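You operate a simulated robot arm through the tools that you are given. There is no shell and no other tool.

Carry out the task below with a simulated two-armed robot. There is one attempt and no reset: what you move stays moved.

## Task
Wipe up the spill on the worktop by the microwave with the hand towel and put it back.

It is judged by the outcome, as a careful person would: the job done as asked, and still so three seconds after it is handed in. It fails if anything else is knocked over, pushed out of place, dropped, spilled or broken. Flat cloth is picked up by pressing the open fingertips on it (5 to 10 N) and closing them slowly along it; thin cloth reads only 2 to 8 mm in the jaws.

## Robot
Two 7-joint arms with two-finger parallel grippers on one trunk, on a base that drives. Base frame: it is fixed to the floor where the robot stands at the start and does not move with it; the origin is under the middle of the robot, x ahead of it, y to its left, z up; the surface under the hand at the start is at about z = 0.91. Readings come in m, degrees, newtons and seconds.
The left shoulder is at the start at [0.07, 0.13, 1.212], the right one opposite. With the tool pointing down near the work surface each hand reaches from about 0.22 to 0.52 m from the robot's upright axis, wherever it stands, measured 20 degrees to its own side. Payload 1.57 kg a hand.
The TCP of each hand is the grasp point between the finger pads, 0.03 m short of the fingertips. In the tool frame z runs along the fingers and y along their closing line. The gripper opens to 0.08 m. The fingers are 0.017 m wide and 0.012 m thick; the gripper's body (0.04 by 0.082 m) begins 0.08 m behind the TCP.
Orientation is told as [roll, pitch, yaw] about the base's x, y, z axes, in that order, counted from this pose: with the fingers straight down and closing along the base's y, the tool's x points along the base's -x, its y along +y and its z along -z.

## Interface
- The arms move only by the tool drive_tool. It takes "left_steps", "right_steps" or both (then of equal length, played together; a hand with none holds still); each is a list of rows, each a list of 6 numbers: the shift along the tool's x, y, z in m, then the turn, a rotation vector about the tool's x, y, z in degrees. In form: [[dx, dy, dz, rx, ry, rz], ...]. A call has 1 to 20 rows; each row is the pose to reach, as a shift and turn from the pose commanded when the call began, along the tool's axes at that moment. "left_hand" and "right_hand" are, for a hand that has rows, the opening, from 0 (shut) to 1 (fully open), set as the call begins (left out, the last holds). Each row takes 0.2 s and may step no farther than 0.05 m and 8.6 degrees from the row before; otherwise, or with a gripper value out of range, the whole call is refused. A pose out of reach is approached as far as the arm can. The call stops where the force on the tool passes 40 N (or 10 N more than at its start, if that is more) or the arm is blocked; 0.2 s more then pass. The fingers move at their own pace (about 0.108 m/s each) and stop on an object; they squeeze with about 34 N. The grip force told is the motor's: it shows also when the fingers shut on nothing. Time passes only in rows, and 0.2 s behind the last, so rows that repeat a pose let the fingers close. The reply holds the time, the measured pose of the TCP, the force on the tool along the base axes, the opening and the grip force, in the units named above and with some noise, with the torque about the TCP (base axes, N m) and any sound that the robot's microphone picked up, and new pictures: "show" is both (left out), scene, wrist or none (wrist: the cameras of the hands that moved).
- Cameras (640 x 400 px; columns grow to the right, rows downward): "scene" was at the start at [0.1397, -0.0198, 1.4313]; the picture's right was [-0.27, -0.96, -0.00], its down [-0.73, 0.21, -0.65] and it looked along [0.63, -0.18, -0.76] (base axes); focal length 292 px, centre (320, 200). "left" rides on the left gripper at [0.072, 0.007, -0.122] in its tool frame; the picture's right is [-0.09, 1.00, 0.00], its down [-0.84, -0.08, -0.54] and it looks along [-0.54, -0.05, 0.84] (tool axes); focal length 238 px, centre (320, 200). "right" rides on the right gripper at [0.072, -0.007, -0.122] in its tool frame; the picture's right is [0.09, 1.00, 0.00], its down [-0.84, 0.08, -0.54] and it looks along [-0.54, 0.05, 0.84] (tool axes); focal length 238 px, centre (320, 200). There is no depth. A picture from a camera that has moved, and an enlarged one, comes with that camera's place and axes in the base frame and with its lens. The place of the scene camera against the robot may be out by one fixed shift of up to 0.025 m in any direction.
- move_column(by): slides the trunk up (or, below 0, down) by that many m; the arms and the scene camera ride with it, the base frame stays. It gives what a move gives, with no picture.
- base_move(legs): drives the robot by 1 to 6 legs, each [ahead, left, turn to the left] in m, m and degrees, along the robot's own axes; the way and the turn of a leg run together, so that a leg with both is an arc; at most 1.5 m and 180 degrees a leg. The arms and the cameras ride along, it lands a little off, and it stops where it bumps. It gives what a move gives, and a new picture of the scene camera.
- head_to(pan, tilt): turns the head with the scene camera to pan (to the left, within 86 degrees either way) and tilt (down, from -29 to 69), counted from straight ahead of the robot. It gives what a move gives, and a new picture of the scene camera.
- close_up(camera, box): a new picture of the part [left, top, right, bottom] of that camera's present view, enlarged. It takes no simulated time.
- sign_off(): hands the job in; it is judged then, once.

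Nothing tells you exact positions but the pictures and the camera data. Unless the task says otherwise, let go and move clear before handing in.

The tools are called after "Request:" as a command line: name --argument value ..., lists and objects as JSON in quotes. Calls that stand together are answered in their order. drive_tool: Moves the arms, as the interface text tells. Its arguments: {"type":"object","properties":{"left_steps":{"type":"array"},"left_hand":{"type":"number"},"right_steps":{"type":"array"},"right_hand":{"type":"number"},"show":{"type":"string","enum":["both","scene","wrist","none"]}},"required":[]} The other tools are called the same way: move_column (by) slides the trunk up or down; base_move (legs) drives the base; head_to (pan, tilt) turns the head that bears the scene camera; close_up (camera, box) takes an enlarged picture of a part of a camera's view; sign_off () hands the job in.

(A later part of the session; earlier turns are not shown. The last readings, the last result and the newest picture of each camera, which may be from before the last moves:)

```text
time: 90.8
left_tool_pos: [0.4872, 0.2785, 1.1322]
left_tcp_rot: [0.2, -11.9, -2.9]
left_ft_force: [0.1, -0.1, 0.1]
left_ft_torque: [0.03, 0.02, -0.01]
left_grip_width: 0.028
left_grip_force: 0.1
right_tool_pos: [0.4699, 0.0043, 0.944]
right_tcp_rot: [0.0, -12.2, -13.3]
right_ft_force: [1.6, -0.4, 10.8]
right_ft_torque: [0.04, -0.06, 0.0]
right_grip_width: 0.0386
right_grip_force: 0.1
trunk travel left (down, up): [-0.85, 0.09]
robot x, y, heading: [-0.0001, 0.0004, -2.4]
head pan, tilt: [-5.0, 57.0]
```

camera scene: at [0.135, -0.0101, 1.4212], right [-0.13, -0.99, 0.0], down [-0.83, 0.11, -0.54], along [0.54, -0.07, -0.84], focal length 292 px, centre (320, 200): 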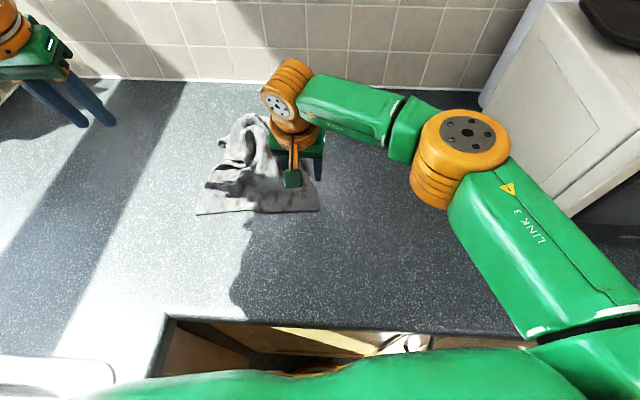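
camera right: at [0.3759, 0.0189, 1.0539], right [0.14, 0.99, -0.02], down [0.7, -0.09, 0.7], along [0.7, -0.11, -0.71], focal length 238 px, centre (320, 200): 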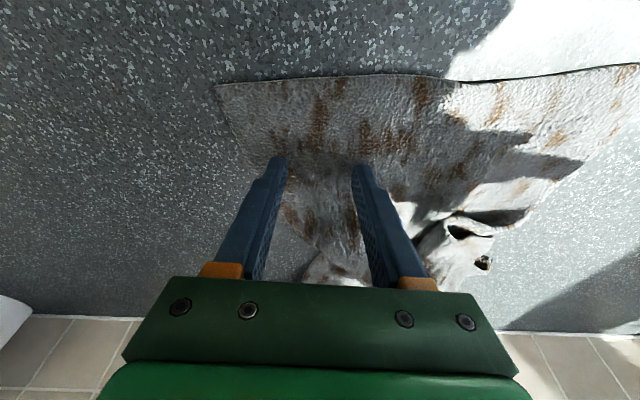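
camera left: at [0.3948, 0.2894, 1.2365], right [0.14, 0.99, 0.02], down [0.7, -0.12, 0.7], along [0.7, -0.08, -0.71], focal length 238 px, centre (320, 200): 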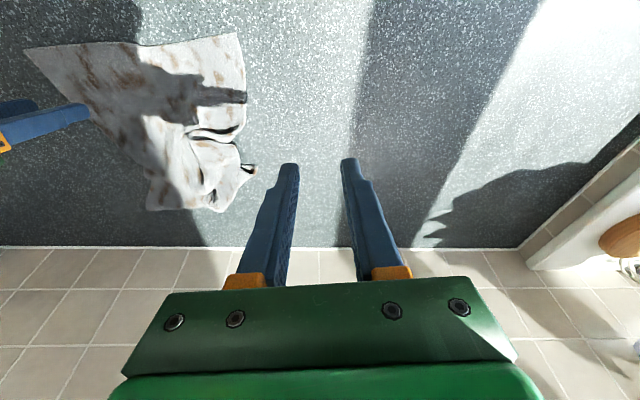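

Request:
drive_tool --right_steps '[[0, 0, 0, 0, 0, 0]]' --right_hand 0.4 --show "none"

Request:
drive_tool --right_steps '[[0, 0, 0, 0, 0, 0]]' --right_hand 0.3 --show "none"

Request:
drive_tool --right_steps '[[0, 0, 0, 0, 0, 0]]' --right_hand 0.2 --show "none"

Request:
drive_tool --right_steps '[[0, 0, 0, 0, 0, 0]]' --right_hand 0.1 --show "none"

Request:
drive_tool --right_steps '[[0, 0, 0, 0, 0, 0], [0, 0, 0, 0, 0, 0]]' --right_hand 0.0 --show "wrist"

```text
time: 91.2
left_tool_pos: [0.4885, 0.2782, 1.1323]
left_tcp_rot: [0.2, -11.8, -2.9]
left_ft_force: [-0.9, -0.9, -0.3]
left_ft_torque: [0.01, 0.01, 0.0]
left_grip_width: 0.0279
left_grip_force: 0.1
right_tool_pos: [0.4699, 0.0054, 0.9441]
right_tcp_rot: [0.0, -12.1, -13.3]
right_ft_force: [0.3, -0.7, 12.7]
right_ft_torque: [-0.02, -0.01, 0.06]
right_grip_width: 0.0293
right_grip_force: 0.0
trunk travel left (down, up): [-0.85, 0.09]
robot x, y, heading: [-0.0045, 0.0006, -2.1]
head pan, tilt: [-5.0, 57.0]
```

```text
time: 91.5
left_tool_pos: [0.4871, 0.2777, 1.1315]
left_tcp_rot: [0.1, -12.0, -2.9]
left_ft_force: [0.1, 0.6, -0.1]
left_ft_torque: [-0.04, 0.0, 0.01]
left_grip_width: 0.028
left_grip_force: 0.1
right_tool_pos: [0.4702, 0.0057, 0.9439]
right_tcp_rot: [-0.1, -12.2, -13.3]
right_ft_force: [1.5, 0.1, 12.9]
right_ft_torque: [-0.02, -0.03, 0.0]
right_grip_width: 0.0241
right_grip_force: 0.1
trunk travel left (down, up): [-0.85, 0.09]
robot x, y, heading: [0.0032, 0.0048, -2.6]
head pan, tilt: [-5.0, 57.0]
```

```text
time: 92.0
left_tool_pos: [0.487, 0.2782, 1.1327]
left_tcp_rot: [0.2, -12.0, -2.9]
left_ft_force: [0.3, -0.5, -0.5]
left_ft_torque: [0.02, 0.02, 0.01]
left_grip_width: 0.0277
left_grip_force: 0.1
right_tool_pos: [0.4682, 0.0054, 0.9439]
right_tcp_rot: [0.0, -12.1, -13.3]
right_ft_force: [0.6, -0.1, 12.3]
right_ft_torque: [0.03, 0.0, 0.0]
right_grip_width: 0.015
right_grip_force: 0.1
trunk travel left (down, up): [-0.85, 0.09]
robot x, y, heading: [-0.0039, 0.0003, -2.3]
head pan, tilt: [-5.0, 57.0]
```

```text
time: 92.3
left_tool_pos: [0.488, 0.2782, 1.1335]
left_tcp_rot: [0.1, -12.0, -2.9]
left_ft_force: [-0.1, 0.7, 0.2]
left_ft_torque: [0.0, -0.03, 0.01]
left_grip_width: 0.0282
left_grip_force: 0.1
right_tool_pos: [0.4674, 0.0048, 0.9442]
right_tcp_rot: [0.0, -12.2, -13.3]
right_ft_force: [0.2, -1.2, 12.9]
right_ft_torque: [-0.02, 0.03, -0.03]
right_grip_width: 0.0089
right_grip_force: 5.3
trunk travel left (down, up): [-0.85, 0.09]
robot x, y, heading: [-0.001, 0.0007, -2.2]
head pan, tilt: [-5.0, 57.0]
```

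```text
time: 93.0
left_tool_pos: [0.4876, 0.2779, 1.1321]
left_tcp_rot: [0.1, -12.0, -2.9]
left_ft_force: [0.2, 1.1, -0.2]
left_ft_torque: [0.01, 0.02, 0.0]
left_grip_width: 0.0281
left_grip_force: 0.1
right_tool_pos: [0.4687, 0.0042, 0.9446]
right_tcp_rot: [0.0, -12.1, -13.3]
right_ft_force: [-0.7, -1.1, 10.1]
right_ft_torque: [-0.02, 0.08, -0.07]
right_grip_width: 0.0045
right_grip_force: 24.6
trunk travel left (down, up): [-0.85, 0.09]
robot x, y, heading: [0.0005, 0.0011, -2.3]
head pan, tilt: [-5.0, 57.0]
camera right: at [0.3732, 0.0192, 1.0481], right [0.14, 0.99, -0.02], down [0.7, -0.09, 0.71], along [0.7, -0.11, -0.71], focal length 238 px, centre (320, 200)
```

right: 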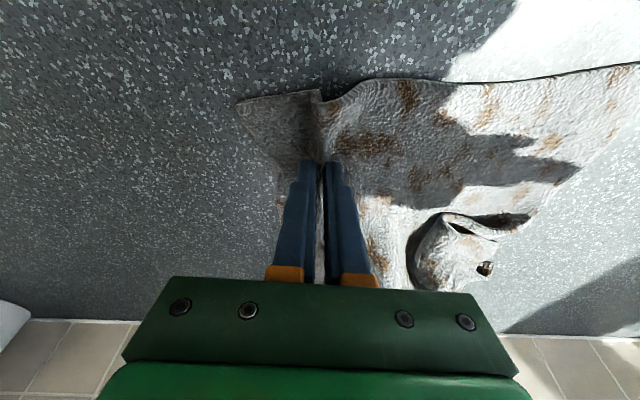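

The near-right part is held. I'll lift it slightly and draw the towel right and toward the robot.

Request:
drive_tool --right_steps '[[-0.003, 0, -0.0147, 0, 0, 0], [0.003, -0.015, -0.016, 0, 0, 0], [0.008, -0.03, -0.017, 0, 0, 0], [0.013, -0.045, -0.018, 0, 0, 0], [0.018, -0.06, -0.019, 0, 0, 0], [0.022, -0.075, -0.02, 0, 0, 0], [0.0265, -0.089, -0.021, 0, 0, 0], [0.0265, -0.089, -0.021, 0, 0, 0]]'

Request:
close_up --camera "scene" --box '[170, 90, 400, 270]'

```text
time: 94.8
left_tool_pos: [0.4906, 0.2784, 1.1316]
left_tcp_rot: [0.2, -11.9, -2.8]
left_ft_force: [0.4, 0.3, -0.8]
left_ft_torque: [0.0, 0.0, 0.01]
left_grip_width: 0.0279
left_grip_force: 0.1
right_tool_pos: [0.4223, -0.0747, 0.9564]
right_tcp_rot: [0.1, -12.0, -13.3]
right_ft_force: [0.2, 0.3, 0.0]
right_ft_torque: [0.04, 0.02, 0.01]
right_grip_width: 0.0047
right_grip_force: 24.7
trunk travel left (down, up): [-0.85, 0.09]
robot x, y, heading: [0.0018, -0.0012, -2.3]
head pan, tilt: [-5.0, 57.0]
camera scene: at [0.1347, -0.0089, 1.4212], right [-0.13, -0.99, 0.0], down [-0.83, 0.11, -0.54], along [0.54, -0.07, -0.84], focal length 292 px, centre (320, 200)
camera right: at [0.3278, -0.0603, 1.0613], right [0.14, 0.99, -0.02], down [0.7, -0.09, 0.7], along [0.7, -0.11, -0.71], focal length 238 px, centre (320, 200)
```

scene: 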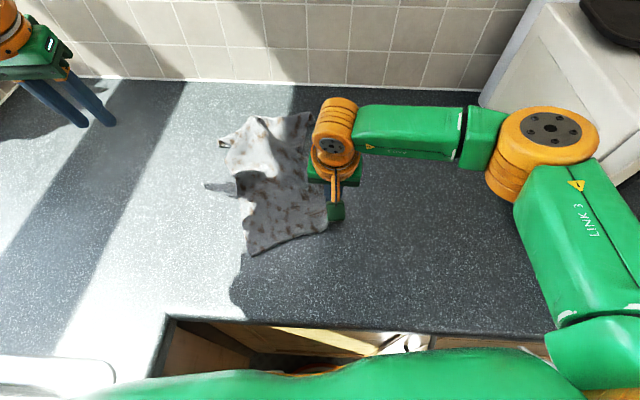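
right: 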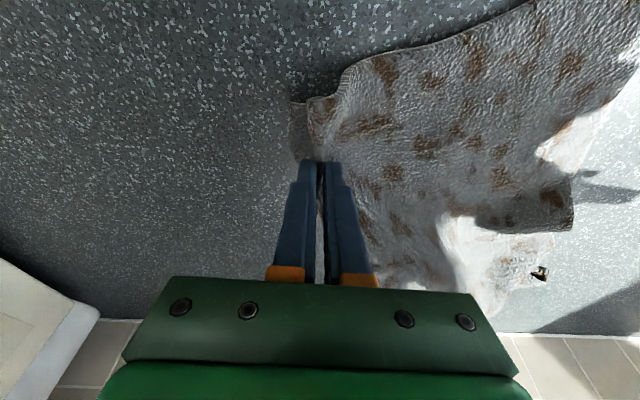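

```text
2.22 times, centred on (285, 180) of scene
camera zoom: at [0.1347, -0.0089, 1.4212], right [-0.13, -0.99, 0.0], down [-0.83, 0.11, -0.54], along [0.54, -0.07, -0.84], focal length 649 px, centre (398, 244)
```

zoom: 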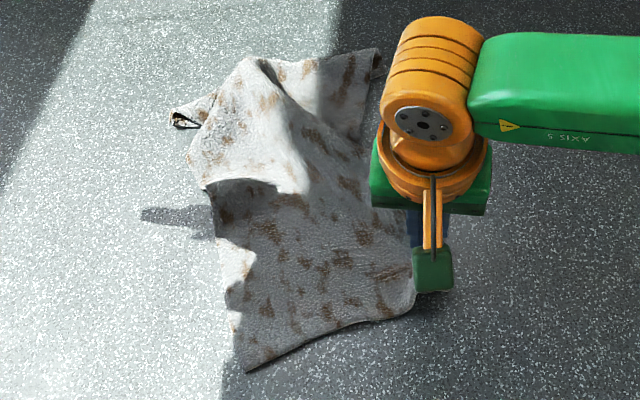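

The towel is now spread over roughly its home area, with the near-left corner at about (0.35,0.09). While the right hand anchors the near-right side, the left hand will take that corner and stretch the near edge straight.

Request:
drive_tool --left_steps '[[0.0175, -0.03, 0.0, 0, 1.7, 0], [0.035, -0.061, 0.0, 0, 3.4, 0], [0.0525, -0.091, 0.01, 0, 5.1, 0], [0.07, -0.122, 0.025, 0, 6.8, 0], [0.0875, -0.152, 0.045, 0, 8.5, 0], [0.105, -0.183, 0.07, 0, 10.2, 0], [0.1224, -0.213, 0.107, 0, 12, 0], [0.1224, -0.213, 0.107, 0, 12, 0]]' --left_hand 0.55

```text
refused: row 7 steps farther than a row can; nothing moved
```

Request:
drive_tool --left_steps '[[0.0175, -0.03, 0.01, 0, 1.7, 0], [0.035, -0.061, 0.02, 0, 3.4, 0], [0.0525, -0.091, 0.03, 0, 5.1, 0], [0.07, -0.122, 0.045, 0, 6.8, 0], [0.0875, -0.152, 0.06, 0, 8.5, 0], [0.105, -0.183, 0.075, 0, 10.2, 0], [0.1224, -0.213, 0.09, 0, 12, 0], [0.1224, -0.213, 0.107, 0, 12, 0]]' --left_hand 0.55

```text
time: 96.5
left_tool_pos: [0.3829, 0.0711, 1.0011]
left_tcp_rot: [0.0, 0.3, -3.0]
left_ft_force: [0.9, -0.6, 0.1]
left_ft_torque: [-0.03, -0.01, -0.02]
left_grip_width: 0.0443
left_grip_force: 0.1
right_tool_pos: [0.4239, -0.0755, 0.9569]
right_tcp_rot: [0.0, -12.0, -13.3]
right_ft_force: [0.4, -0.3, -0.6]
right_ft_torque: [0.02, 0.0, 0.01]
right_grip_width: 0.0043
right_grip_force: 25.0
trunk travel left (down, up): [-0.85, 0.09]
robot x, y, heading: [0.0043, 0.0008, -2.8]
head pan, tilt: [-5.0, 57.0]
camera scene: at [0.135, -0.0088, 1.4212], right [-0.13, -0.99, 0.0], down [-0.83, 0.11, -0.54], along [0.54, -0.07, -0.84], focal length 292 px, centre (320, 200)
camera left: at [0.3113, 0.0825, 1.1245], right [0.14, 0.99, 0.0], down [0.83, -0.12, 0.54], along [0.53, -0.08, -0.84], focal length 238 px, centre (320, 200)
```

scene: 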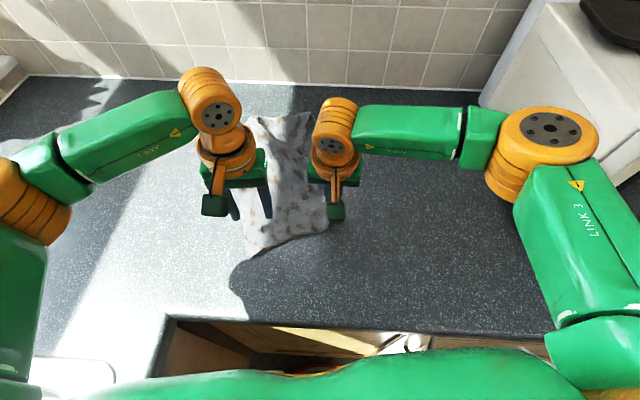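
left: 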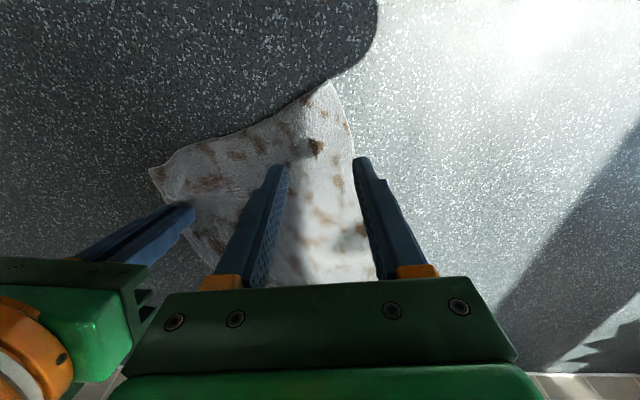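

The tips will land about 4 cm inside the near-left corner. I'll go down, press and pinch.

Request:
drive_tool --left_steps '[[0, 0, 0.02, 0, 0, 0], [0, 0, 0.04, 0, 0, 0], [0, 0, 0.05, 0, 0, 0], [0, 0, 0.055, 0, 0, 0]]' --show "none"

Request:
drive_tool --left_steps '[[0, 0, 0.002, 0, 0, 0]]' --left_hand 0.5 --show "none"

```text
time: 97.5
left_tool_pos: [0.3827, 0.072, 0.9486]
left_tcp_rot: [0.3, 0.2, -3.0]
left_ft_force: [0.1, 0.0, -0.8]
left_ft_torque: [0.0, -0.01, -0.01]
left_grip_width: 0.0441
left_grip_force: 0.1
right_tool_pos: [0.4232, -0.075, 0.9578]
right_tcp_rot: [0.0, -11.9, -13.2]
right_ft_force: [0.0, -0.1, -0.5]
right_ft_torque: [0.02, 0.01, 0.02]
right_grip_width: 0.0044
right_grip_force: 25.2
trunk travel left (down, up): [-0.85, 0.09]
robot x, y, heading: [-0.0013, 0.0, -2.3]
head pan, tilt: [-5.0, 57.0]
```

```text
time: 98.0
left_tool_pos: [0.3821, 0.0724, 0.9462]
left_tcp_rot: [0.2, 0.3, -2.9]
left_ft_force: [0.5, 0.3, 0.3]
left_ft_torque: [0.02, -0.01, -0.02]
left_grip_width: 0.0402
left_grip_force: 0.1
right_tool_pos: [0.4231, -0.0736, 0.9569]
right_tcp_rot: [0.0, -12.0, -13.3]
right_ft_force: [-0.2, 1.0, -0.2]
right_ft_torque: [0.01, -0.04, 0.0]
right_grip_width: 0.0046
right_grip_force: 25.1
trunk travel left (down, up): [-0.85, 0.09]
robot x, y, heading: [-0.0022, 0.0003, -2.1]
head pan, tilt: [-5.0, 57.0]
```

Request:
drive_tool --left_steps '[[0, 0, 0.002, 0, 0, 0], [0, 0, 0.003, 0, 0, 0]]' --show "none"

Request:
drive_tool --left_steps '[[0, 0, 0, 0, 0, 0]]' --left_hand 0.4 --show "none"

```text
time: 98.5
left_tool_pos: [0.3818, 0.0721, 0.9429]
left_tcp_rot: [0.2, 0.1, -3.0]
left_ft_force: [2.2, 0.3, 10.8]
left_ft_torque: [-0.08, -0.01, 0.05]
left_grip_width: 0.0398
left_grip_force: 0.1
right_tool_pos: [0.423, -0.0748, 0.958]
right_tcp_rot: [0.0, -12.0, -13.3]
right_ft_force: [-0.6, 0.2, 0.0]
right_ft_torque: [0.04, -0.03, -0.03]
right_grip_width: 0.0045
right_grip_force: 24.8
trunk travel left (down, up): [-0.85, 0.09]
robot x, y, heading: [-0.0036, -0.0022, -2.1]
head pan, tilt: [-5.0, 57.0]
```

```text
time: 99.0
left_tool_pos: [0.3812, 0.0724, 0.9431]
left_tcp_rot: [0.2, 0.1, -2.9]
left_ft_force: [0.3, -0.5, 10.8]
left_ft_torque: [-0.13, 0.01, 0.01]
left_grip_width: 0.0312
left_grip_force: 0.1
right_tool_pos: [0.4214, -0.0741, 0.9575]
right_tcp_rot: [0.0, -12.1, -13.3]
right_ft_force: [0.4, 0.7, -0.3]
right_ft_torque: [0.05, 0.03, 0.0]
right_grip_width: 0.0043
right_grip_force: 25.0
trunk travel left (down, up): [-0.85, 0.09]
robot x, y, heading: [0.0005, -0.0017, -2.3]
head pan, tilt: [-5.0, 57.0]
```

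I'm reading 10 N on the cloth and will keep closing slowly.

Request:
drive_tool --left_steps '[[0, 0, 0, 0, 0, 0]]' --left_hand 0.3 --show "none"

Request:
drive_tool --left_steps '[[0, 0, 0, 0, 0, 0]]' --left_hand 0.2 --show "none"

Request:
drive_tool --left_steps '[[0, 0, 0, 0, 0, 0]]' --left_hand 0.1 --show "none"

Request:
drive_tool --left_steps '[[0, 0, 0, 0, 0, 0], [0, 0, 0, 0, 0, 0]]' --left_hand 0.0 --show "both"

```text
time: 99.3
left_tool_pos: [0.3801, 0.0719, 0.9429]
left_tcp_rot: [0.3, 0.1, -3.0]
left_ft_force: [0.6, -1.7, 10.9]
left_ft_torque: [-0.1, 0.0, 0.02]
left_grip_width: 0.0238
left_grip_force: 0.1
right_tool_pos: [0.4212, -0.0749, 0.9578]
right_tcp_rot: [0.0, -12.1, -13.3]
right_ft_force: [-0.6, 2.6, -0.5]
right_ft_torque: [0.04, -0.01, -0.01]
right_grip_width: 0.0045
right_grip_force: 25.1
trunk travel left (down, up): [-0.85, 0.09]
robot x, y, heading: [0.001, -0.0008, -2.7]
head pan, tilt: [-5.0, 57.0]
```

```text
time: 99.8
left_tool_pos: [0.3802, 0.0721, 0.9435]
left_tcp_rot: [0.2, 0.2, -3.1]
left_ft_force: [0.9, -2.6, 9.6]
left_ft_torque: [-0.12, -0.03, 0.03]
left_grip_width: 0.0163
left_grip_force: 0.5
right_tool_pos: [0.4205, -0.0749, 0.9572]
right_tcp_rot: [-0.1, -12.1, -13.2]
right_ft_force: [-0.4, 2.1, -0.7]
right_ft_torque: [0.08, 0.03, 0.02]
right_grip_width: 0.0047
right_grip_force: 24.9
trunk travel left (down, up): [-0.85, 0.09]
robot x, y, heading: [0.0042, 0.0003, -2.1]
head pan, tilt: [-5.0, 57.0]
```

```text
time: 100.2
left_tool_pos: [0.3797, 0.0733, 0.9434]
left_tcp_rot: [0.2, 0.0, -3.0]
left_ft_force: [0.3, -4.2, 10.4]
left_ft_torque: [-0.19, -0.05, -0.02]
left_grip_width: 0.0087
left_grip_force: 4.7
right_tool_pos: [0.4209, -0.0751, 0.9573]
right_tcp_rot: [0.0, -12.1, -13.3]
right_ft_force: [0.3, 5.0, -0.1]
right_ft_torque: [0.19, -0.02, -0.04]
right_grip_width: 0.0049
right_grip_force: 24.7
trunk travel left (down, up): [-0.85, 0.09]
robot x, y, heading: [-0.0018, 0.0006, -2.3]
head pan, tilt: [-5.0, 57.0]
```

```text
time: 100.8
left_tool_pos: [0.3801, 0.0723, 0.9434]
left_tcp_rot: [0.2, 0.2, -3.0]
left_ft_force: [0.4, -5.1, 10.3]
left_ft_torque: [-0.21, -0.04, -0.06]
left_grip_width: 0.0046
left_grip_force: 25.7
right_tool_pos: [0.4213, -0.0751, 0.9581]
right_tcp_rot: [0.0, -12.1, -13.3]
right_ft_force: [-1.0, 5.4, 0.0]
right_ft_torque: [0.2, 0.02, 0.01]
right_grip_width: 0.0048
right_grip_force: 25.1
trunk travel left (down, up): [-0.85, 0.09]
robot x, y, heading: [-0.0013, 0.0027, -2.3]
head pan, tilt: [-5.0, 57.0]
camera scene: at [0.1323, -0.0098, 1.4214], right [-0.13, -0.99, 0.0], down [-0.83, 0.11, -0.55], along [0.54, -0.07, -0.84], focal length 292 px, centre (320, 200)
camera left: at [0.3086, 0.0827, 1.066], right [0.14, 0.99, 0.0], down [0.83, -0.12, 0.54], along [0.53, -0.08, -0.84], focal length 238 px, centre (320, 200)
```

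scene: 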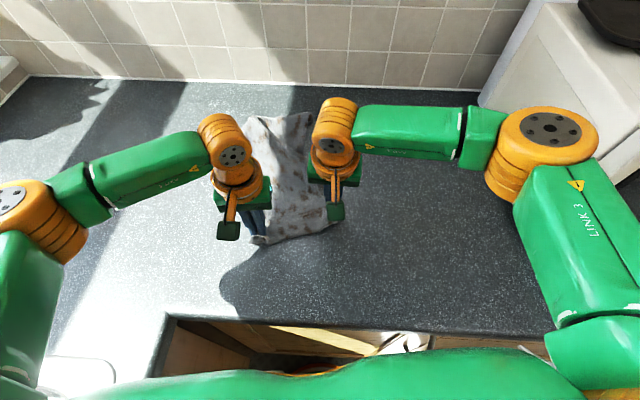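
left: 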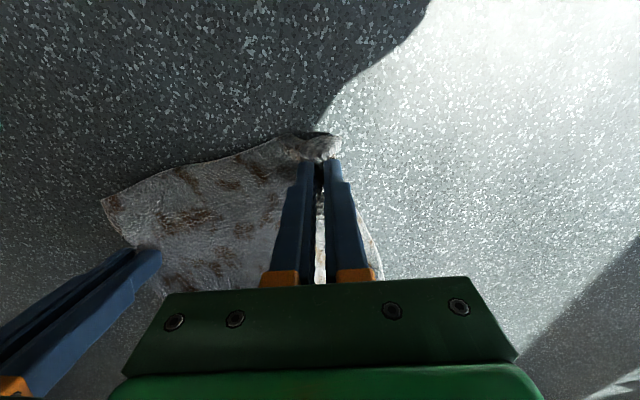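

Both hands now hold the near edge taut, with about 5 N between them. I'll swing the pair together so the near edge runs parallel to its original line.

Request:
drive_tool --left_steps '[[-0.005, 0.005, -0.008, 0, 0, 3], [-0.014, 0.012, -0.008, 0, 0, 6], [-0.024, 0.02, -0.008, 0, 0, 9], [-0.034, 0.026, -0.008, 0, 0, 12], [-0.0435, 0.0303, -0.006, 0, 0, 15], [-0.0435, 0.0303, -0.004, 0, 0, 15]]' --right_steps '[[0.008, 0.005, 0, 0.6, 0, 3], [0.016, 0.009, 0, 1.2, 0, 6], [0.024, 0.013, 0, 1.9, 0, 8.8], [0.032, 0.016, 0, 2.5, 0, 11.8], [0.0389, 0.0184, 0.002, 3.1, 0, 14.7], [0.0389, 0.0184, 0.004, 3.1, 0, 14.7]]'

Request:
close_up --camera "scene" --box '[170, 80, 400, 270]'

```text
time: 102.2
left_tool_pos: [0.4284, 0.1009, 0.9471]
left_tcp_rot: [0.1, 0.2, -18.0]
left_ft_force: [-3.7, -7.4, 0.2]
left_ft_torque: [-0.24, 0.08, -0.06]
left_grip_width: 0.0047
left_grip_force: 25.0
right_tool_pos: [0.3887, -0.0463, 0.9461]
right_tcp_rot: [0.1, -12.0, -28.3]
right_ft_force: [4.3, 8.7, 1.8]
right_ft_torque: [0.28, -0.11, 0.02]
right_grip_width: 0.0044
right_grip_force: 25.4
trunk travel left (down, up): [-0.85, 0.09]
robot x, y, heading: [-0.0002, 0.0016, -2.3]
head pan, tilt: [-5.0, 57.0]
camera scene: at [0.1344, -0.0093, 1.4212], right [-0.13, -0.99, 0.0], down [-0.83, 0.11, -0.54], along [0.54, -0.07, -0.84], focal length 292 px, centre (320, 200)
camera right: at [0.3008, -0.0082, 1.0499], right [0.39, 0.92, -0.02], down [0.66, -0.27, 0.7], along [0.64, -0.29, -0.71], focal length 238 px, centre (320, 200)
camera left: at [0.3611, 0.1295, 1.0697], right [0.4, 0.92, 0.0], down [0.77, -0.33, 0.54], along [0.49, -0.21, -0.84], focal length 238 px, centre (320, 200)
```

scene: 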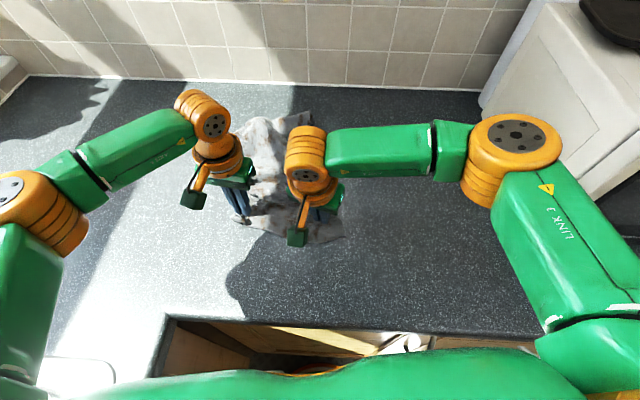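
right: 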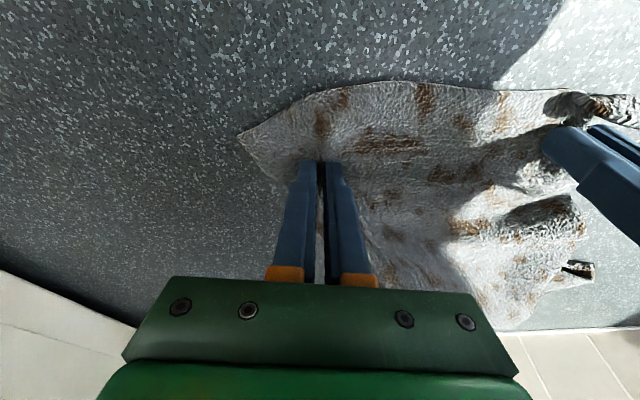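
left: 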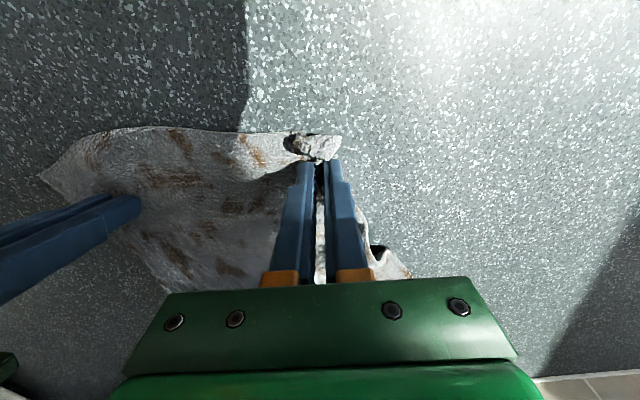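

```text
2.11 times, centred on (285, 175) of scene
camera zoom: at [0.1344, -0.0093, 1.4212], right [-0.13, -0.99, 0.0], down [-0.83, 0.11, -0.54], along [0.54, -0.07, -0.84], focal length 615 px, centre (394, 253)
```

zoom: 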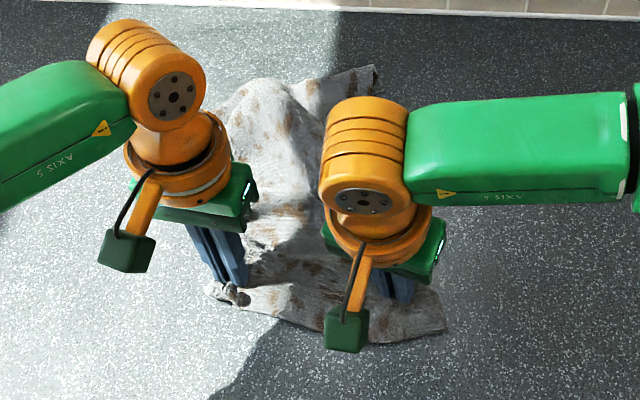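

The near edge now runs from about (0.37,-0.09) to (0.44,0.12), almost exactly its original line. I'll release both hands and lift them clear.

Request:
drive_tool --left_steps '[[0, 0, 0.002, 0, 0, 0], [0, 0, 0.002, 0, 0, 0]]' --right_steps '[[0, 0, 0, 0, 0, 0], [0, 0, 0, 0, 0, 0]]' --left_hand 0.3 --right_hand 0.3 --show "none"

Request:
drive_tool --left_steps '[[0, 0, -0.015, 0, 0, 0], [0, 0, -0.04, 0, 0, 0], [0, 0, -0.075, 0, 0, 0], [0, 0.02, -0.11, 0, 0, 0], [0.01, 0.05, -0.14, 0, 0, 0], [0.02, 0.09, -0.16, 0, 0, 0], [0.03, 0.13, -0.17, 0, 0, 0]]' --right_steps '[[0, 0, -0.015, 0, 0, 0], [0, 0, -0.04, 0, 0, 0], [0, 0, -0.075, 0, 0, 0], [0, -0.02, -0.11, 0, 0, 0], [0.0, -0.05, -0.14, 0, 0, 0], [0.0, -0.09, -0.16, 0, 0, 0], [0.0, -0.13, -0.17, 0, 0, 0]]' --show "scene"

Request:
close_up --camera "scene" --box '[170, 80, 400, 270]'

```text
time: 102.8
left_tool_pos: [0.4276, 0.1017, 0.9437]
left_tcp_rot: [0.2, 0.2, -17.9]
left_ft_force: [0.3, 0.3, 2.8]
left_ft_torque: [-0.02, -0.02, 0.03]
left_grip_width: 0.0238
left_grip_force: 0.0
right_tool_pos: [0.3884, -0.0462, 0.9451]
right_tcp_rot: [-0.1, -12.1, -28.4]
right_ft_force: [-0.1, -1.2, 1.6]
right_ft_torque: [-0.02, 0.01, 0.02]
right_grip_width: 0.0235
right_grip_force: 0.0
trunk travel left (down, up): [-0.85, 0.09]
robot x, y, heading: [-0.002, -0.0022, -2.2]
head pan, tilt: [-5.0, 57.0]
```

```text
time: 104.3
left_tool_pos: [0.4385, 0.2303, 1.1154]
left_tcp_rot: [0.1, 0.3, -18.0]
left_ft_force: [0.6, 0.0, -0.1]
left_ft_torque: [0.03, -0.05, 0.01]
left_grip_width: 0.024
left_grip_force: 0.1
right_tool_pos: [0.295, -0.1472, 1.1093]
right_tcp_rot: [-0.1, -12.0, -28.3]
right_ft_force: [-0.6, 0.4, 0.5]
right_ft_torque: [0.03, 0.03, -0.01]
right_grip_width: 0.0239
right_grip_force: 0.1
trunk travel left (down, up): [-0.85, 0.09]
robot x, y, heading: [-0.0011, -0.0001, -2.2]
head pan, tilt: [-5.0, 57.0]
camera scene: at [0.1331, -0.0101, 1.4213], right [-0.13, -0.99, 0.0], down [-0.83, 0.11, -0.55], along [0.54, -0.07, -0.84], focal length 292 px, centre (320, 200)
```

scene: 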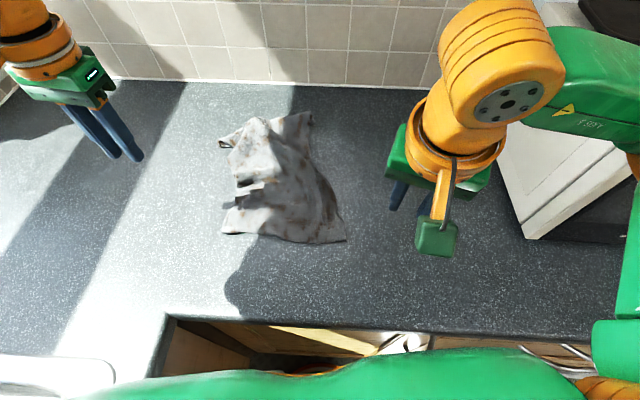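

```text
2.11 times, centred on (285, 175) of scene
camera zoom: at [0.1331, -0.0101, 1.4213], right [-0.13, -0.99, 0.0], down [-0.83, 0.11, -0.55], along [0.54, -0.07, -0.84], focal length 615 px, centre (394, 253)
```

zoom: 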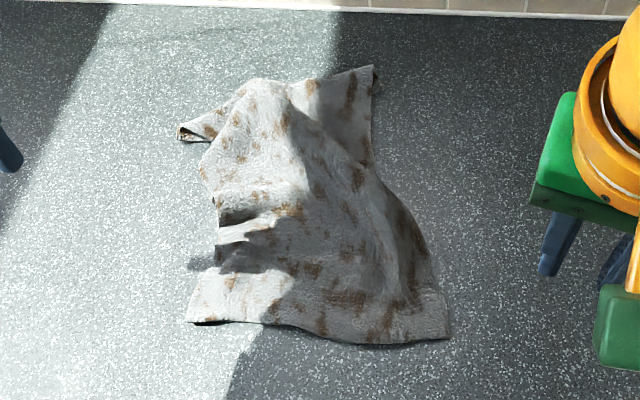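

The towel lies back on its spot, with its near corners within 2 cm of the original. The far half is pulled in a bit on the right, so I'll draw the right edge outward once with the right hand. First I move and turn that hand.

Request:
drive_tool --right_steps '[[-0.02, 0.025, 0.012, -0.9, 0, -4.4], [-0.04, 0.05, 0.024, -1.85, 0, -8.8], [-0.06, 0.075, 0.036, -2.8, 0, -13.2], [-0.0796, 0.1, 0.0476, -3.7, 0, -17.6], [-0.0796, 0.1, 0.0476, -3.7, 0, -17.6]]' --right_hand 0.5 --show "none"

```text
time: 105.5
left_tool_pos: [0.4377, 0.2309, 1.1146]
left_tcp_rot: [0.1, 0.3, -17.9]
left_ft_force: [-0.7, 0.2, 0.0]
left_ft_torque: [0.04, 0.0, 0.0]
left_grip_width: 0.0239
left_grip_force: 0.1
right_tool_pos: [0.4206, -0.0985, 1.0797]
right_tcp_rot: [0.0, -12.0, -10.3]
right_ft_force: [-0.2, -0.1, 0.1]
right_ft_torque: [0.01, -0.02, 0.0]
right_grip_width: 0.0398
right_grip_force: 0.1
trunk travel left (down, up): [-0.85, 0.09]
robot x, y, heading: [0.0017, 0.0035, -2.3]
head pan, tilt: [-5.0, 57.0]
```

Request:
drive_tool --right_steps '[[-0.022, 0.017, 0.01, 0, -3, 0], [-0.045, 0.034, 0.02, 0, -6, 0], [-0.068, 0.052, 0.03, 0, -9, 0], [-0.09, 0.07, 0.045, 0, -12, 0], [-0.108, 0.088, 0.065, 0, -15, 0], [-0.118, 0.103, 0.09, 0, -18, 0], [-0.118, 0.103, 0.107, 0, -18, 0]]'

```text
time: 107.2
left_tool_pos: [0.4385, 0.2321, 1.1146]
left_tcp_rot: [0.1, 0.3, -18.0]
left_ft_force: [0.4, 0.2, 0.4]
left_ft_torque: [-0.03, 0.0, -0.02]
left_grip_width: 0.0238
left_grip_force: 0.0
right_tool_pos: [0.5507, -0.0302, 1.016]
right_tcp_rot: [0.0, -30.0, -10.1]
right_ft_force: [0.6, 0.0, -0.4]
right_ft_torque: [-0.03, 0.0, -0.01]
right_grip_width: 0.0401
right_grip_force: 0.1
right hand out of reach, approached as far as the arm can: row 5, 6, 7
trunk travel left (down, up): [-0.85, 0.09]
robot x, y, heading: [0.0016, -0.0028, -2.2]
head pan, tilt: [-5.0, 57.0]
camera scene: at [0.1347, -0.0084, 1.4212], right [-0.13, -0.99, 0.0], down [-0.83, 0.11, -0.54], along [0.54, -0.07, -0.84], focal length 292 px, centre (320, 200)
camera right: at [0.4276, -0.0154, 1.0844], right [0.1, 0.99, -0.05], down [0.46, 0.0, 0.89], along [0.88, -0.11, -0.46], focal length 238 px, centre (320, 200)
```

scene: 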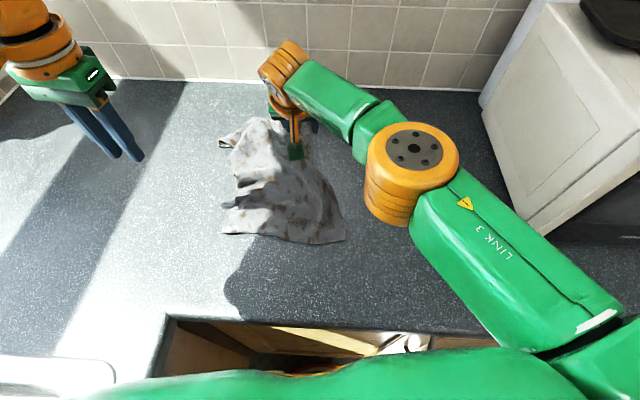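
right: 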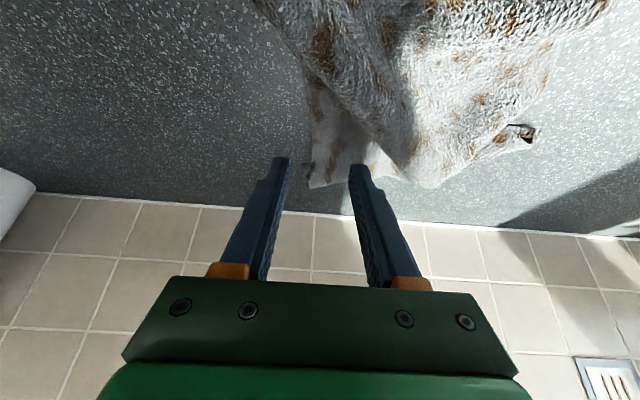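

The tips are nearly over the waist of the towel's right edge. I'll shift 1.5 cm inward and lower onto it.

Request:
drive_tool --right_steps '[[0.008, 0.008, 0.014, 0, 0, 0], [0.02, 0.015, 0.032, 0, 0, 0], [0.03, 0.015, 0.048, 0, 0, 0], [0.0363, 0.015, 0.0576, 0, 0, 0]]' --show "wrist"

```text
time: 108.2
left_tool_pos: [0.4396, 0.2314, 1.1139]
left_tcp_rot: [0.2, 0.3, -18.0]
left_ft_force: [0.0, -0.3, 0.6]
left_ft_torque: [-0.01, 0.04, -0.01]
left_grip_width: 0.0239
left_grip_force: 0.1
right_tool_pos: [0.5408, -0.0229, 0.954]
right_tcp_rot: [-0.1, -30.0, -10.3]
right_ft_force: [-1.5, 0.1, 0.8]
right_ft_torque: [-0.02, -0.02, -0.02]
right_grip_width: 0.0399
right_grip_force: 0.1
right hand out of reach, approached as far as the arm can: row 1, 2, 3, 4
trunk travel left (down, up): [-0.85, 0.09]
robot x, y, heading: [0.0013, 0.0015, -2.0]
head pan, tilt: [-5.0, 57.0]
camera right: at [0.4174, -0.0087, 1.0235], right [0.1, 0.99, -0.05], down [0.46, 0.0, 0.89], along [0.88, -0.11, -0.46], focal length 238 px, centre (320, 200)
```

right: 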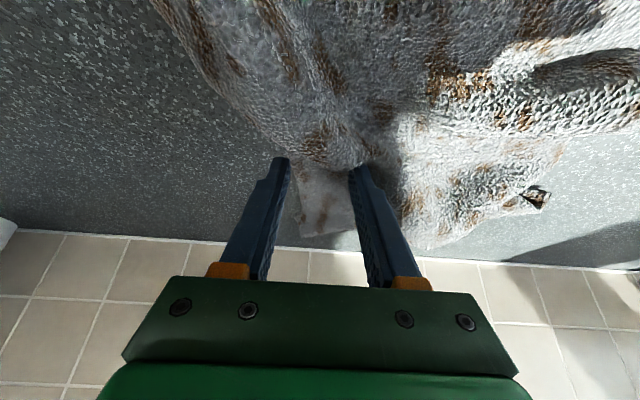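

Request:
drive_tool --right_steps '[[0, 0.01, 0, 0, 0, 0], [0.003, 0.01, 0.005, 0, 0, 0], [0.005, 0.01, 0.0085, 0, 0, 0]]' --show "wrist"

```text
time: 109.0
left_tool_pos: [0.4389, 0.232, 1.1129]
left_tcp_rot: [0.1, 0.4, -18.0]
left_ft_force: [0.8, 0.8, 0.1]
left_ft_torque: [0.03, -0.02, -0.02]
left_grip_width: 0.0238
left_grip_force: 0.0
right_tool_pos: [0.5364, -0.0208, 0.9492]
right_tcp_rot: [0.0, -29.9, -10.3]
right_ft_force: [0.3, 0.1, 0.6]
right_ft_torque: [0.03, -0.02, -0.03]
right_grip_width: 0.0398
right_grip_force: 0.0
right hand out of reach, approached as far as the arm can: row 1, 2, 3
trunk travel left (down, up): [-0.85, 0.09]
robot x, y, heading: [-0.0022, -0.0019, -2.0]
head pan, tilt: [-5.0, 57.0]
camera right: at [0.4148, -0.0063, 1.0182], right [0.1, 0.99, -0.05], down [0.46, -0.01, 0.89], along [0.88, -0.11, -0.46], focal length 238 px, centre (320, 200)
```

right: 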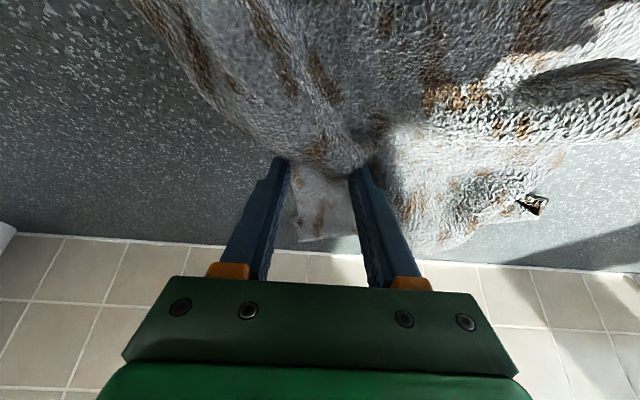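

Request:
drive_tool --right_steps '[[0.007, 0.003, 0.002, 0, 0, 0], [0.0137, 0.005, 0.0037, 0, 0, 0]]' --show "wrist"

```text
time: 109.5
left_tool_pos: [0.434, 0.2302, 1.1165]
left_tcp_rot: [0.3, -0.1, -18.0]
left_ft_force: [-0.1, 0.1, -0.1]
left_ft_torque: [0.0, -0.02, 0.0]
left_grip_width: 0.024
left_grip_force: 0.0
right_tool_pos: [0.5256, -0.0142, 0.9434]
right_tcp_rot: [0.2, -30.6, -10.4]
right_ft_force: [7.7, -3.0, 29.8]
right_ft_torque: [0.49, -0.6, -0.19]
right_grip_width: 0.0393
right_grip_force: 0.2
trunk travel left (down, up): [-0.85, 0.09]
robot x, y, heading: [0.0027, 0.001, -2.4]
head pan, tilt: [-5.0, 57.0]
camera right: at [0.4019, -0.0002, 1.0124], right [0.1, 0.99, -0.04], down [0.45, -0.01, 0.89], along [0.89, -0.11, -0.45], focal length 238 px, centre (320, 200)
```

right: 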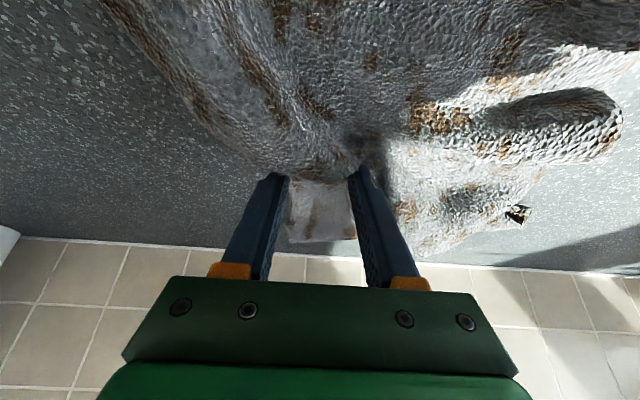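

That's 30 N, too firm. I'll ease up and close slowly.

Request:
drive_tool --right_steps '[[-0.002, 0, -0.003, 0, 0, 0]]' --right_hand 0.42 --show "none"

Request:
drive_tool --right_steps '[[0, 0, 0, 0, 0, 0]]' --right_hand 0.32 --show "none"

Request:
drive_tool --right_steps '[[0, 0, 0, 0, 0, 0]]' --right_hand 0.22 --show "none"

Request:
drive_tool --right_steps '[[0, 0, 0, 0, 0, 0]]' --right_hand 0.12 --show "none"

Request:
drive_tool --right_steps '[[0, 0, 0, 0, 0, 0], [0, 0, 0, 0, 0, 0]]' --right_hand 0.0 --show "wrist"

```text
time: 110.0
left_tool_pos: [0.4345, 0.2315, 1.1171]
left_tcp_rot: [0.3, 0.0, -18.0]
left_ft_force: [0.3, -0.6, 0.9]
left_ft_torque: [0.02, -0.02, 0.0]
left_grip_width: 0.0241
left_grip_force: 0.1
right_tool_pos: [0.526, -0.0129, 0.9436]
right_tcp_rot: [0.1, -30.2, -10.4]
right_ft_force: [1.9, 1.1, 18.1]
right_ft_torque: [0.38, -0.23, -0.03]
right_grip_width: 0.0348
right_grip_force: 0.7
trunk travel left (down, up): [-0.85, 0.09]
robot x, y, heading: [-0.0008, -0.0023, -2.3]
head pan, tilt: [-5.0, 57.0]
```

```text
time: 110.3
left_tool_pos: [0.4357, 0.2298, 1.1163]
left_tcp_rot: [0.2, -0.1, -18.0]
left_ft_force: [-0.7, -0.4, -0.4]
left_ft_torque: [-0.01, 0.03, 0.02]
left_grip_width: 0.0239
left_grip_force: 0.1
right_tool_pos: [0.5249, -0.0144, 0.9452]
right_tcp_rot: [0.1, -30.2, -10.5]
right_ft_force: [-1.5, 0.0, 16.2]
right_ft_torque: [0.18, -0.08, 0.03]
right_grip_width: 0.0252
right_grip_force: 0.1
trunk travel left (down, up): [-0.85, 0.09]
robot x, y, heading: [-0.0005, 0.0023, -2.3]
head pan, tilt: [-5.0, 57.0]
```

```text
time: 110.8
left_tool_pos: [0.4342, 0.2314, 1.1163]
left_tcp_rot: [0.2, 0.1, -18.0]
left_ft_force: [0.8, -0.4, 0.0]
left_ft_torque: [0.01, -0.02, -0.06]
left_grip_width: 0.0242
left_grip_force: 0.0
right_tool_pos: [0.5251, -0.0151, 0.944]
right_tcp_rot: [0.0, -30.2, -10.4]
right_ft_force: [-1.8, -0.5, 13.8]
right_ft_torque: [0.11, -0.06, 0.05]
right_grip_width: 0.0169
right_grip_force: 0.0
trunk travel left (down, up): [-0.85, 0.09]
robot x, y, heading: [0.0012, -0.0003, -2.3]
head pan, tilt: [-5.0, 57.0]
```

```text
time: 111.2
left_tool_pos: [0.4348, 0.2319, 1.1157]
left_tcp_rot: [0.1, 0.1, -17.9]
left_ft_force: [0.4, 0.1, -0.6]
left_ft_torque: [0.0, 0.01, 0.02]
left_grip_width: 0.0241
left_grip_force: 0.1
right_tool_pos: [0.5271, -0.0145, 0.944]
right_tcp_rot: [0.0, -30.2, -10.3]
right_ft_force: [-3.0, 0.0, 14.5]
right_ft_torque: [0.13, -0.06, 0.06]
right_grip_width: 0.0107
right_grip_force: 0.9
trunk travel left (down, up): [-0.85, 0.09]
robot x, y, heading: [-0.0002, 0.0005, -2.3]
head pan, tilt: [-5.0, 57.0]
```

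```text
time: 111.8
left_tool_pos: [0.435, 0.2318, 1.1163]
left_tcp_rot: [0.1, 0.2, -17.9]
left_ft_force: [-0.4, 0.1, -0.3]
left_ft_torque: [0.02, 0.06, -0.02]
left_grip_width: 0.0238
left_grip_force: 0.0
right_tool_pos: [0.5263, -0.0121, 0.9454]
right_tcp_rot: [-0.1, -30.2, -10.3]
right_ft_force: [0.0, 1.7, 13.5]
right_ft_torque: [0.1, -0.09, -0.04]
right_grip_width: 0.0061
right_grip_force: 25.4
trunk travel left (down, up): [-0.85, 0.09]
robot x, y, heading: [-0.0018, -0.0009, -2.5]
head pan, tilt: [-5.0, 57.0]
camera right: at [0.4029, 0.0017, 1.0139], right [0.1, 0.99, -0.05], down [0.46, 0.0, 0.89], along [0.88, -0.11, -0.45], focal length 238 px, centre (320, 200)
```

right: 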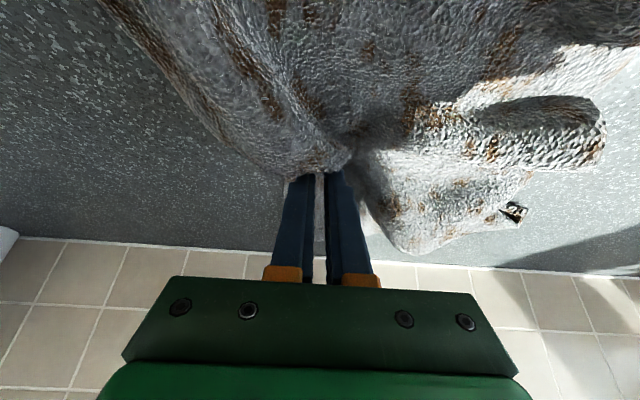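

The right edge is held. I'll lift slightly and draw it about 7 cm to the right.

Request:
drive_tool --right_steps '[[-0.0064, 0, -0.013, 0, 0, 0], [-0.0064, -0.015, -0.0137, 0, 0, 0], [-0.0064, -0.03, -0.0137, 0, 0, 0], [-0.0064, -0.045, -0.0137, 0, 0, 0], [-0.0064, -0.06, -0.0137, 0, 0, 0], [-0.0064, -0.0765, -0.0137, 0, 0, 0], [-0.0064, -0.0765, -0.0137, 0, 0, 0]]'

Request:
close_up --camera "scene" --box '[170, 80, 400, 270]'

```text
time: 113.3
left_tool_pos: [0.4382, 0.2317, 1.1138]
left_tcp_rot: [0.2, 0.3, -17.9]
left_ft_force: [1.1, -0.3, -0.2]
left_ft_torque: [-0.02, -0.01, 0.0]
left_grip_width: 0.0242
left_grip_force: 0.0
right_tool_pos: [0.5145, -0.0883, 0.9584]
right_tcp_rot: [0.0, -30.1, -10.3]
right_ft_force: [0.3, 0.3, -0.7]
right_ft_torque: [-0.01, -0.01, -0.01]
right_grip_width: 0.0056
right_grip_force: 25.6
trunk travel left (down, up): [-0.85, 0.09]
robot x, y, heading: [-0.0007, 0.0031, -2.1]
head pan, tilt: [-5.0, 57.0]
camera scene: at [0.1348, -0.0089, 1.4212], right [-0.13, -0.99, 0.0], down [-0.83, 0.11, -0.54], along [0.54, -0.07, -0.84], focal length 292 px, centre (320, 200)
camera right: at [0.3916, -0.0738, 1.0275], right [0.1, 0.99, -0.05], down [0.46, 0.0, 0.89], along [0.88, -0.11, -0.46], focal length 238 px, centre (320, 200)
```

scene: 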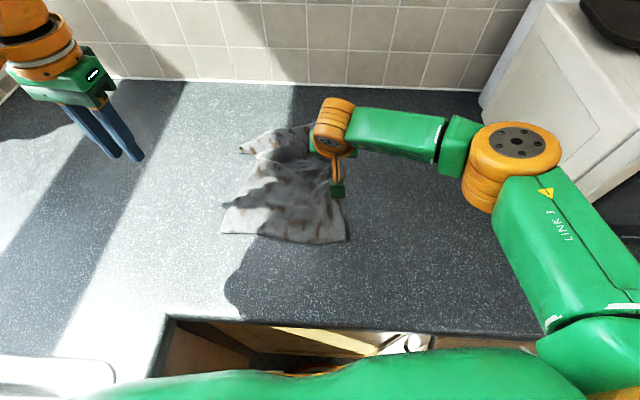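
right: 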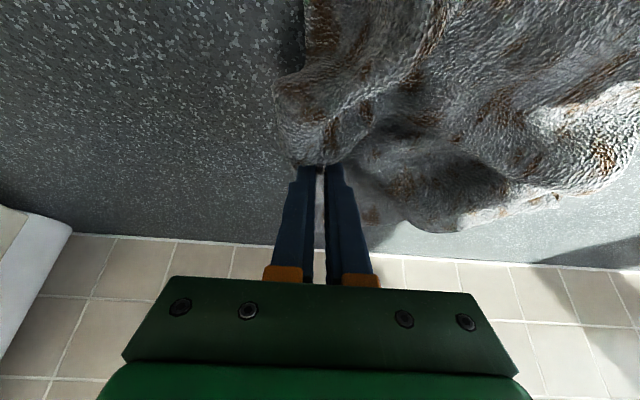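

```text
2.11 times, centred on (285, 175) of scene
camera zoom: at [0.1348, -0.0089, 1.4212], right [-0.13, -0.99, 0.0], down [-0.83, 0.11, -0.54], along [0.54, -0.07, -0.84], focal length 615 px, centre (394, 253)
```

zoom: 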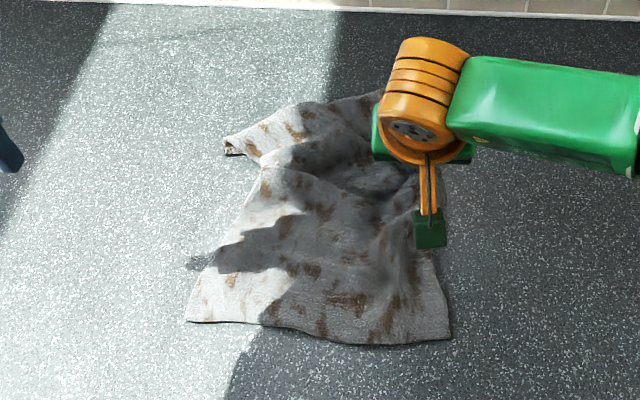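

The outline now closely matches the original, with the far-left corner at about (0.62,0.11). I'll lower this pinch, release, and withdraw.

Request:
drive_tool --right_steps '[[0.003, 0, 0.005, 0, 0, 0], [0.006, 0, 0.0104, 0, 0, 0]]' --show "none"

Request:
drive_tool --right_steps '[[0, 0, 0, 0, 0, 0], [0, 0, 0, 0, 0, 0]]' --right_hand 0.35 --show "none"

Request:
drive_tool --right_steps '[[0, 0, -0.015, 0, 0, 0], [0, 0, -0.035, 0, 0, 0], [0, 0, -0.06, 0, 0, 0], [0, 0, -0.1, 0, 0, 0], [0, -0.03, -0.13, 0, 4, 0], [0, -0.06, -0.15, 0, 9, 0], [0, -0.1, -0.17, 0, 14, 0], [0.02, -0.14, -0.18, 0, 20, 0], [0.04, -0.17, -0.18, 0, 25, 0]]' --show "scene"

Request:
close_up --camera "scene" --box '[170, 80, 400, 270]'

```text
time: 114.0
left_tool_pos: [0.4383, 0.231, 1.1148]
left_tcp_rot: [0.1, 0.3, -17.8]
left_ft_force: [-0.1, 0.3, 1.3]
left_ft_torque: [0.03, -0.01, 0.01]
left_grip_width: 0.0239
left_grip_force: 0.0
right_tool_pos: [0.5142, -0.0888, 0.9464]
right_tcp_rot: [-0.1, -30.1, -10.4]
right_ft_force: [-0.4, 0.0, 1.7]
right_ft_torque: [-0.02, -0.03, -0.06]
right_grip_width: 0.0057
right_grip_force: 26.1
trunk travel left (down, up): [-0.85, 0.09]
robot x, y, heading: [-0.001, 0.001, -2.4]
head pan, tilt: [-5.0, 57.0]
```

```text
time: 114.5
left_tool_pos: [0.4411, 0.2316, 1.1159]
left_tcp_rot: [0.1, 0.3, -18.0]
left_ft_force: [0.5, -0.9, 0.2]
left_ft_torque: [0.0, 0.03, 0.01]
left_grip_width: 0.0242
left_grip_force: 0.0
right_tool_pos: [0.5134, -0.0888, 0.9465]
right_tcp_rot: [0.1, -29.9, -10.2]
right_ft_force: [0.0, -0.9, 2.3]
right_ft_torque: [0.02, -0.02, -0.01]
right_grip_width: 0.0274
right_grip_force: 0.0
trunk travel left (down, up): [-0.85, 0.09]
robot x, y, heading: [-0.0041, -0.0025, -2.4]
head pan, tilt: [-5.0, 57.0]
```

```text
time: 116.5
left_tool_pos: [0.4392, 0.231, 1.1135]
left_tcp_rot: [0.2, 0.3, -17.9]
left_ft_force: [0.3, -1.0, 0.2]
left_ft_torque: [0.03, 0.01, 0.01]
left_grip_width: 0.024
left_grip_force: 0.1
right_tool_pos: [0.3603, -0.2374, 1.0814]
right_tcp_rot: [-0.1, -4.9, -10.2]
right_ft_force: [-0.1, -0.2, 0.1]
right_ft_torque: [0.0, 0.03, 0.01]
right_grip_width: 0.0282
right_grip_force: 0.0
trunk travel left (down, up): [-0.85, 0.09]
robot x, y, heading: [0.0007, -0.002, -2.3]
head pan, tilt: [-5.0, 57.0]
camera scene: at [0.134, -0.0108, 1.4212], right [-0.13, -0.99, 0.0], down [-0.83, 0.11, -0.54], along [0.54, -0.07, -0.84], focal length 292 px, centre (320, 200)
```

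scene: 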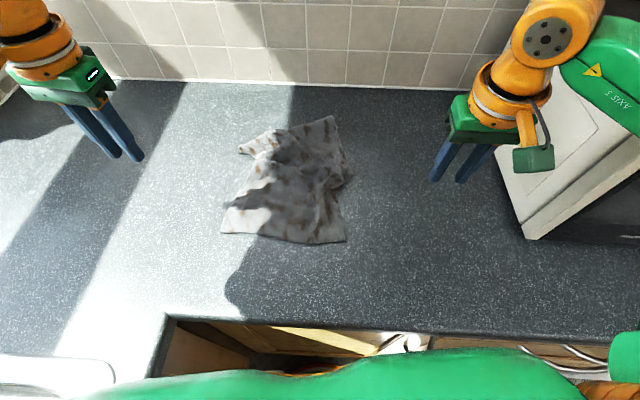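

```text
2.11 times, centred on (285, 175) of scene
camera zoom: at [0.134, -0.0108, 1.4212], right [-0.13, -0.99, 0.0], down [-0.83, 0.11, -0.54], along [0.54, -0.07, -0.84], focal length 615 px, centre (394, 253)
```

zoom: 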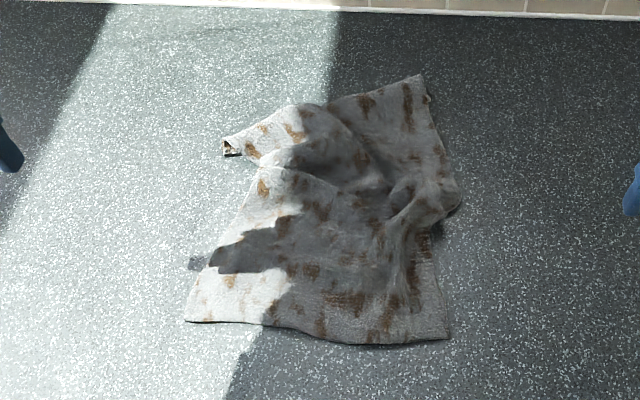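

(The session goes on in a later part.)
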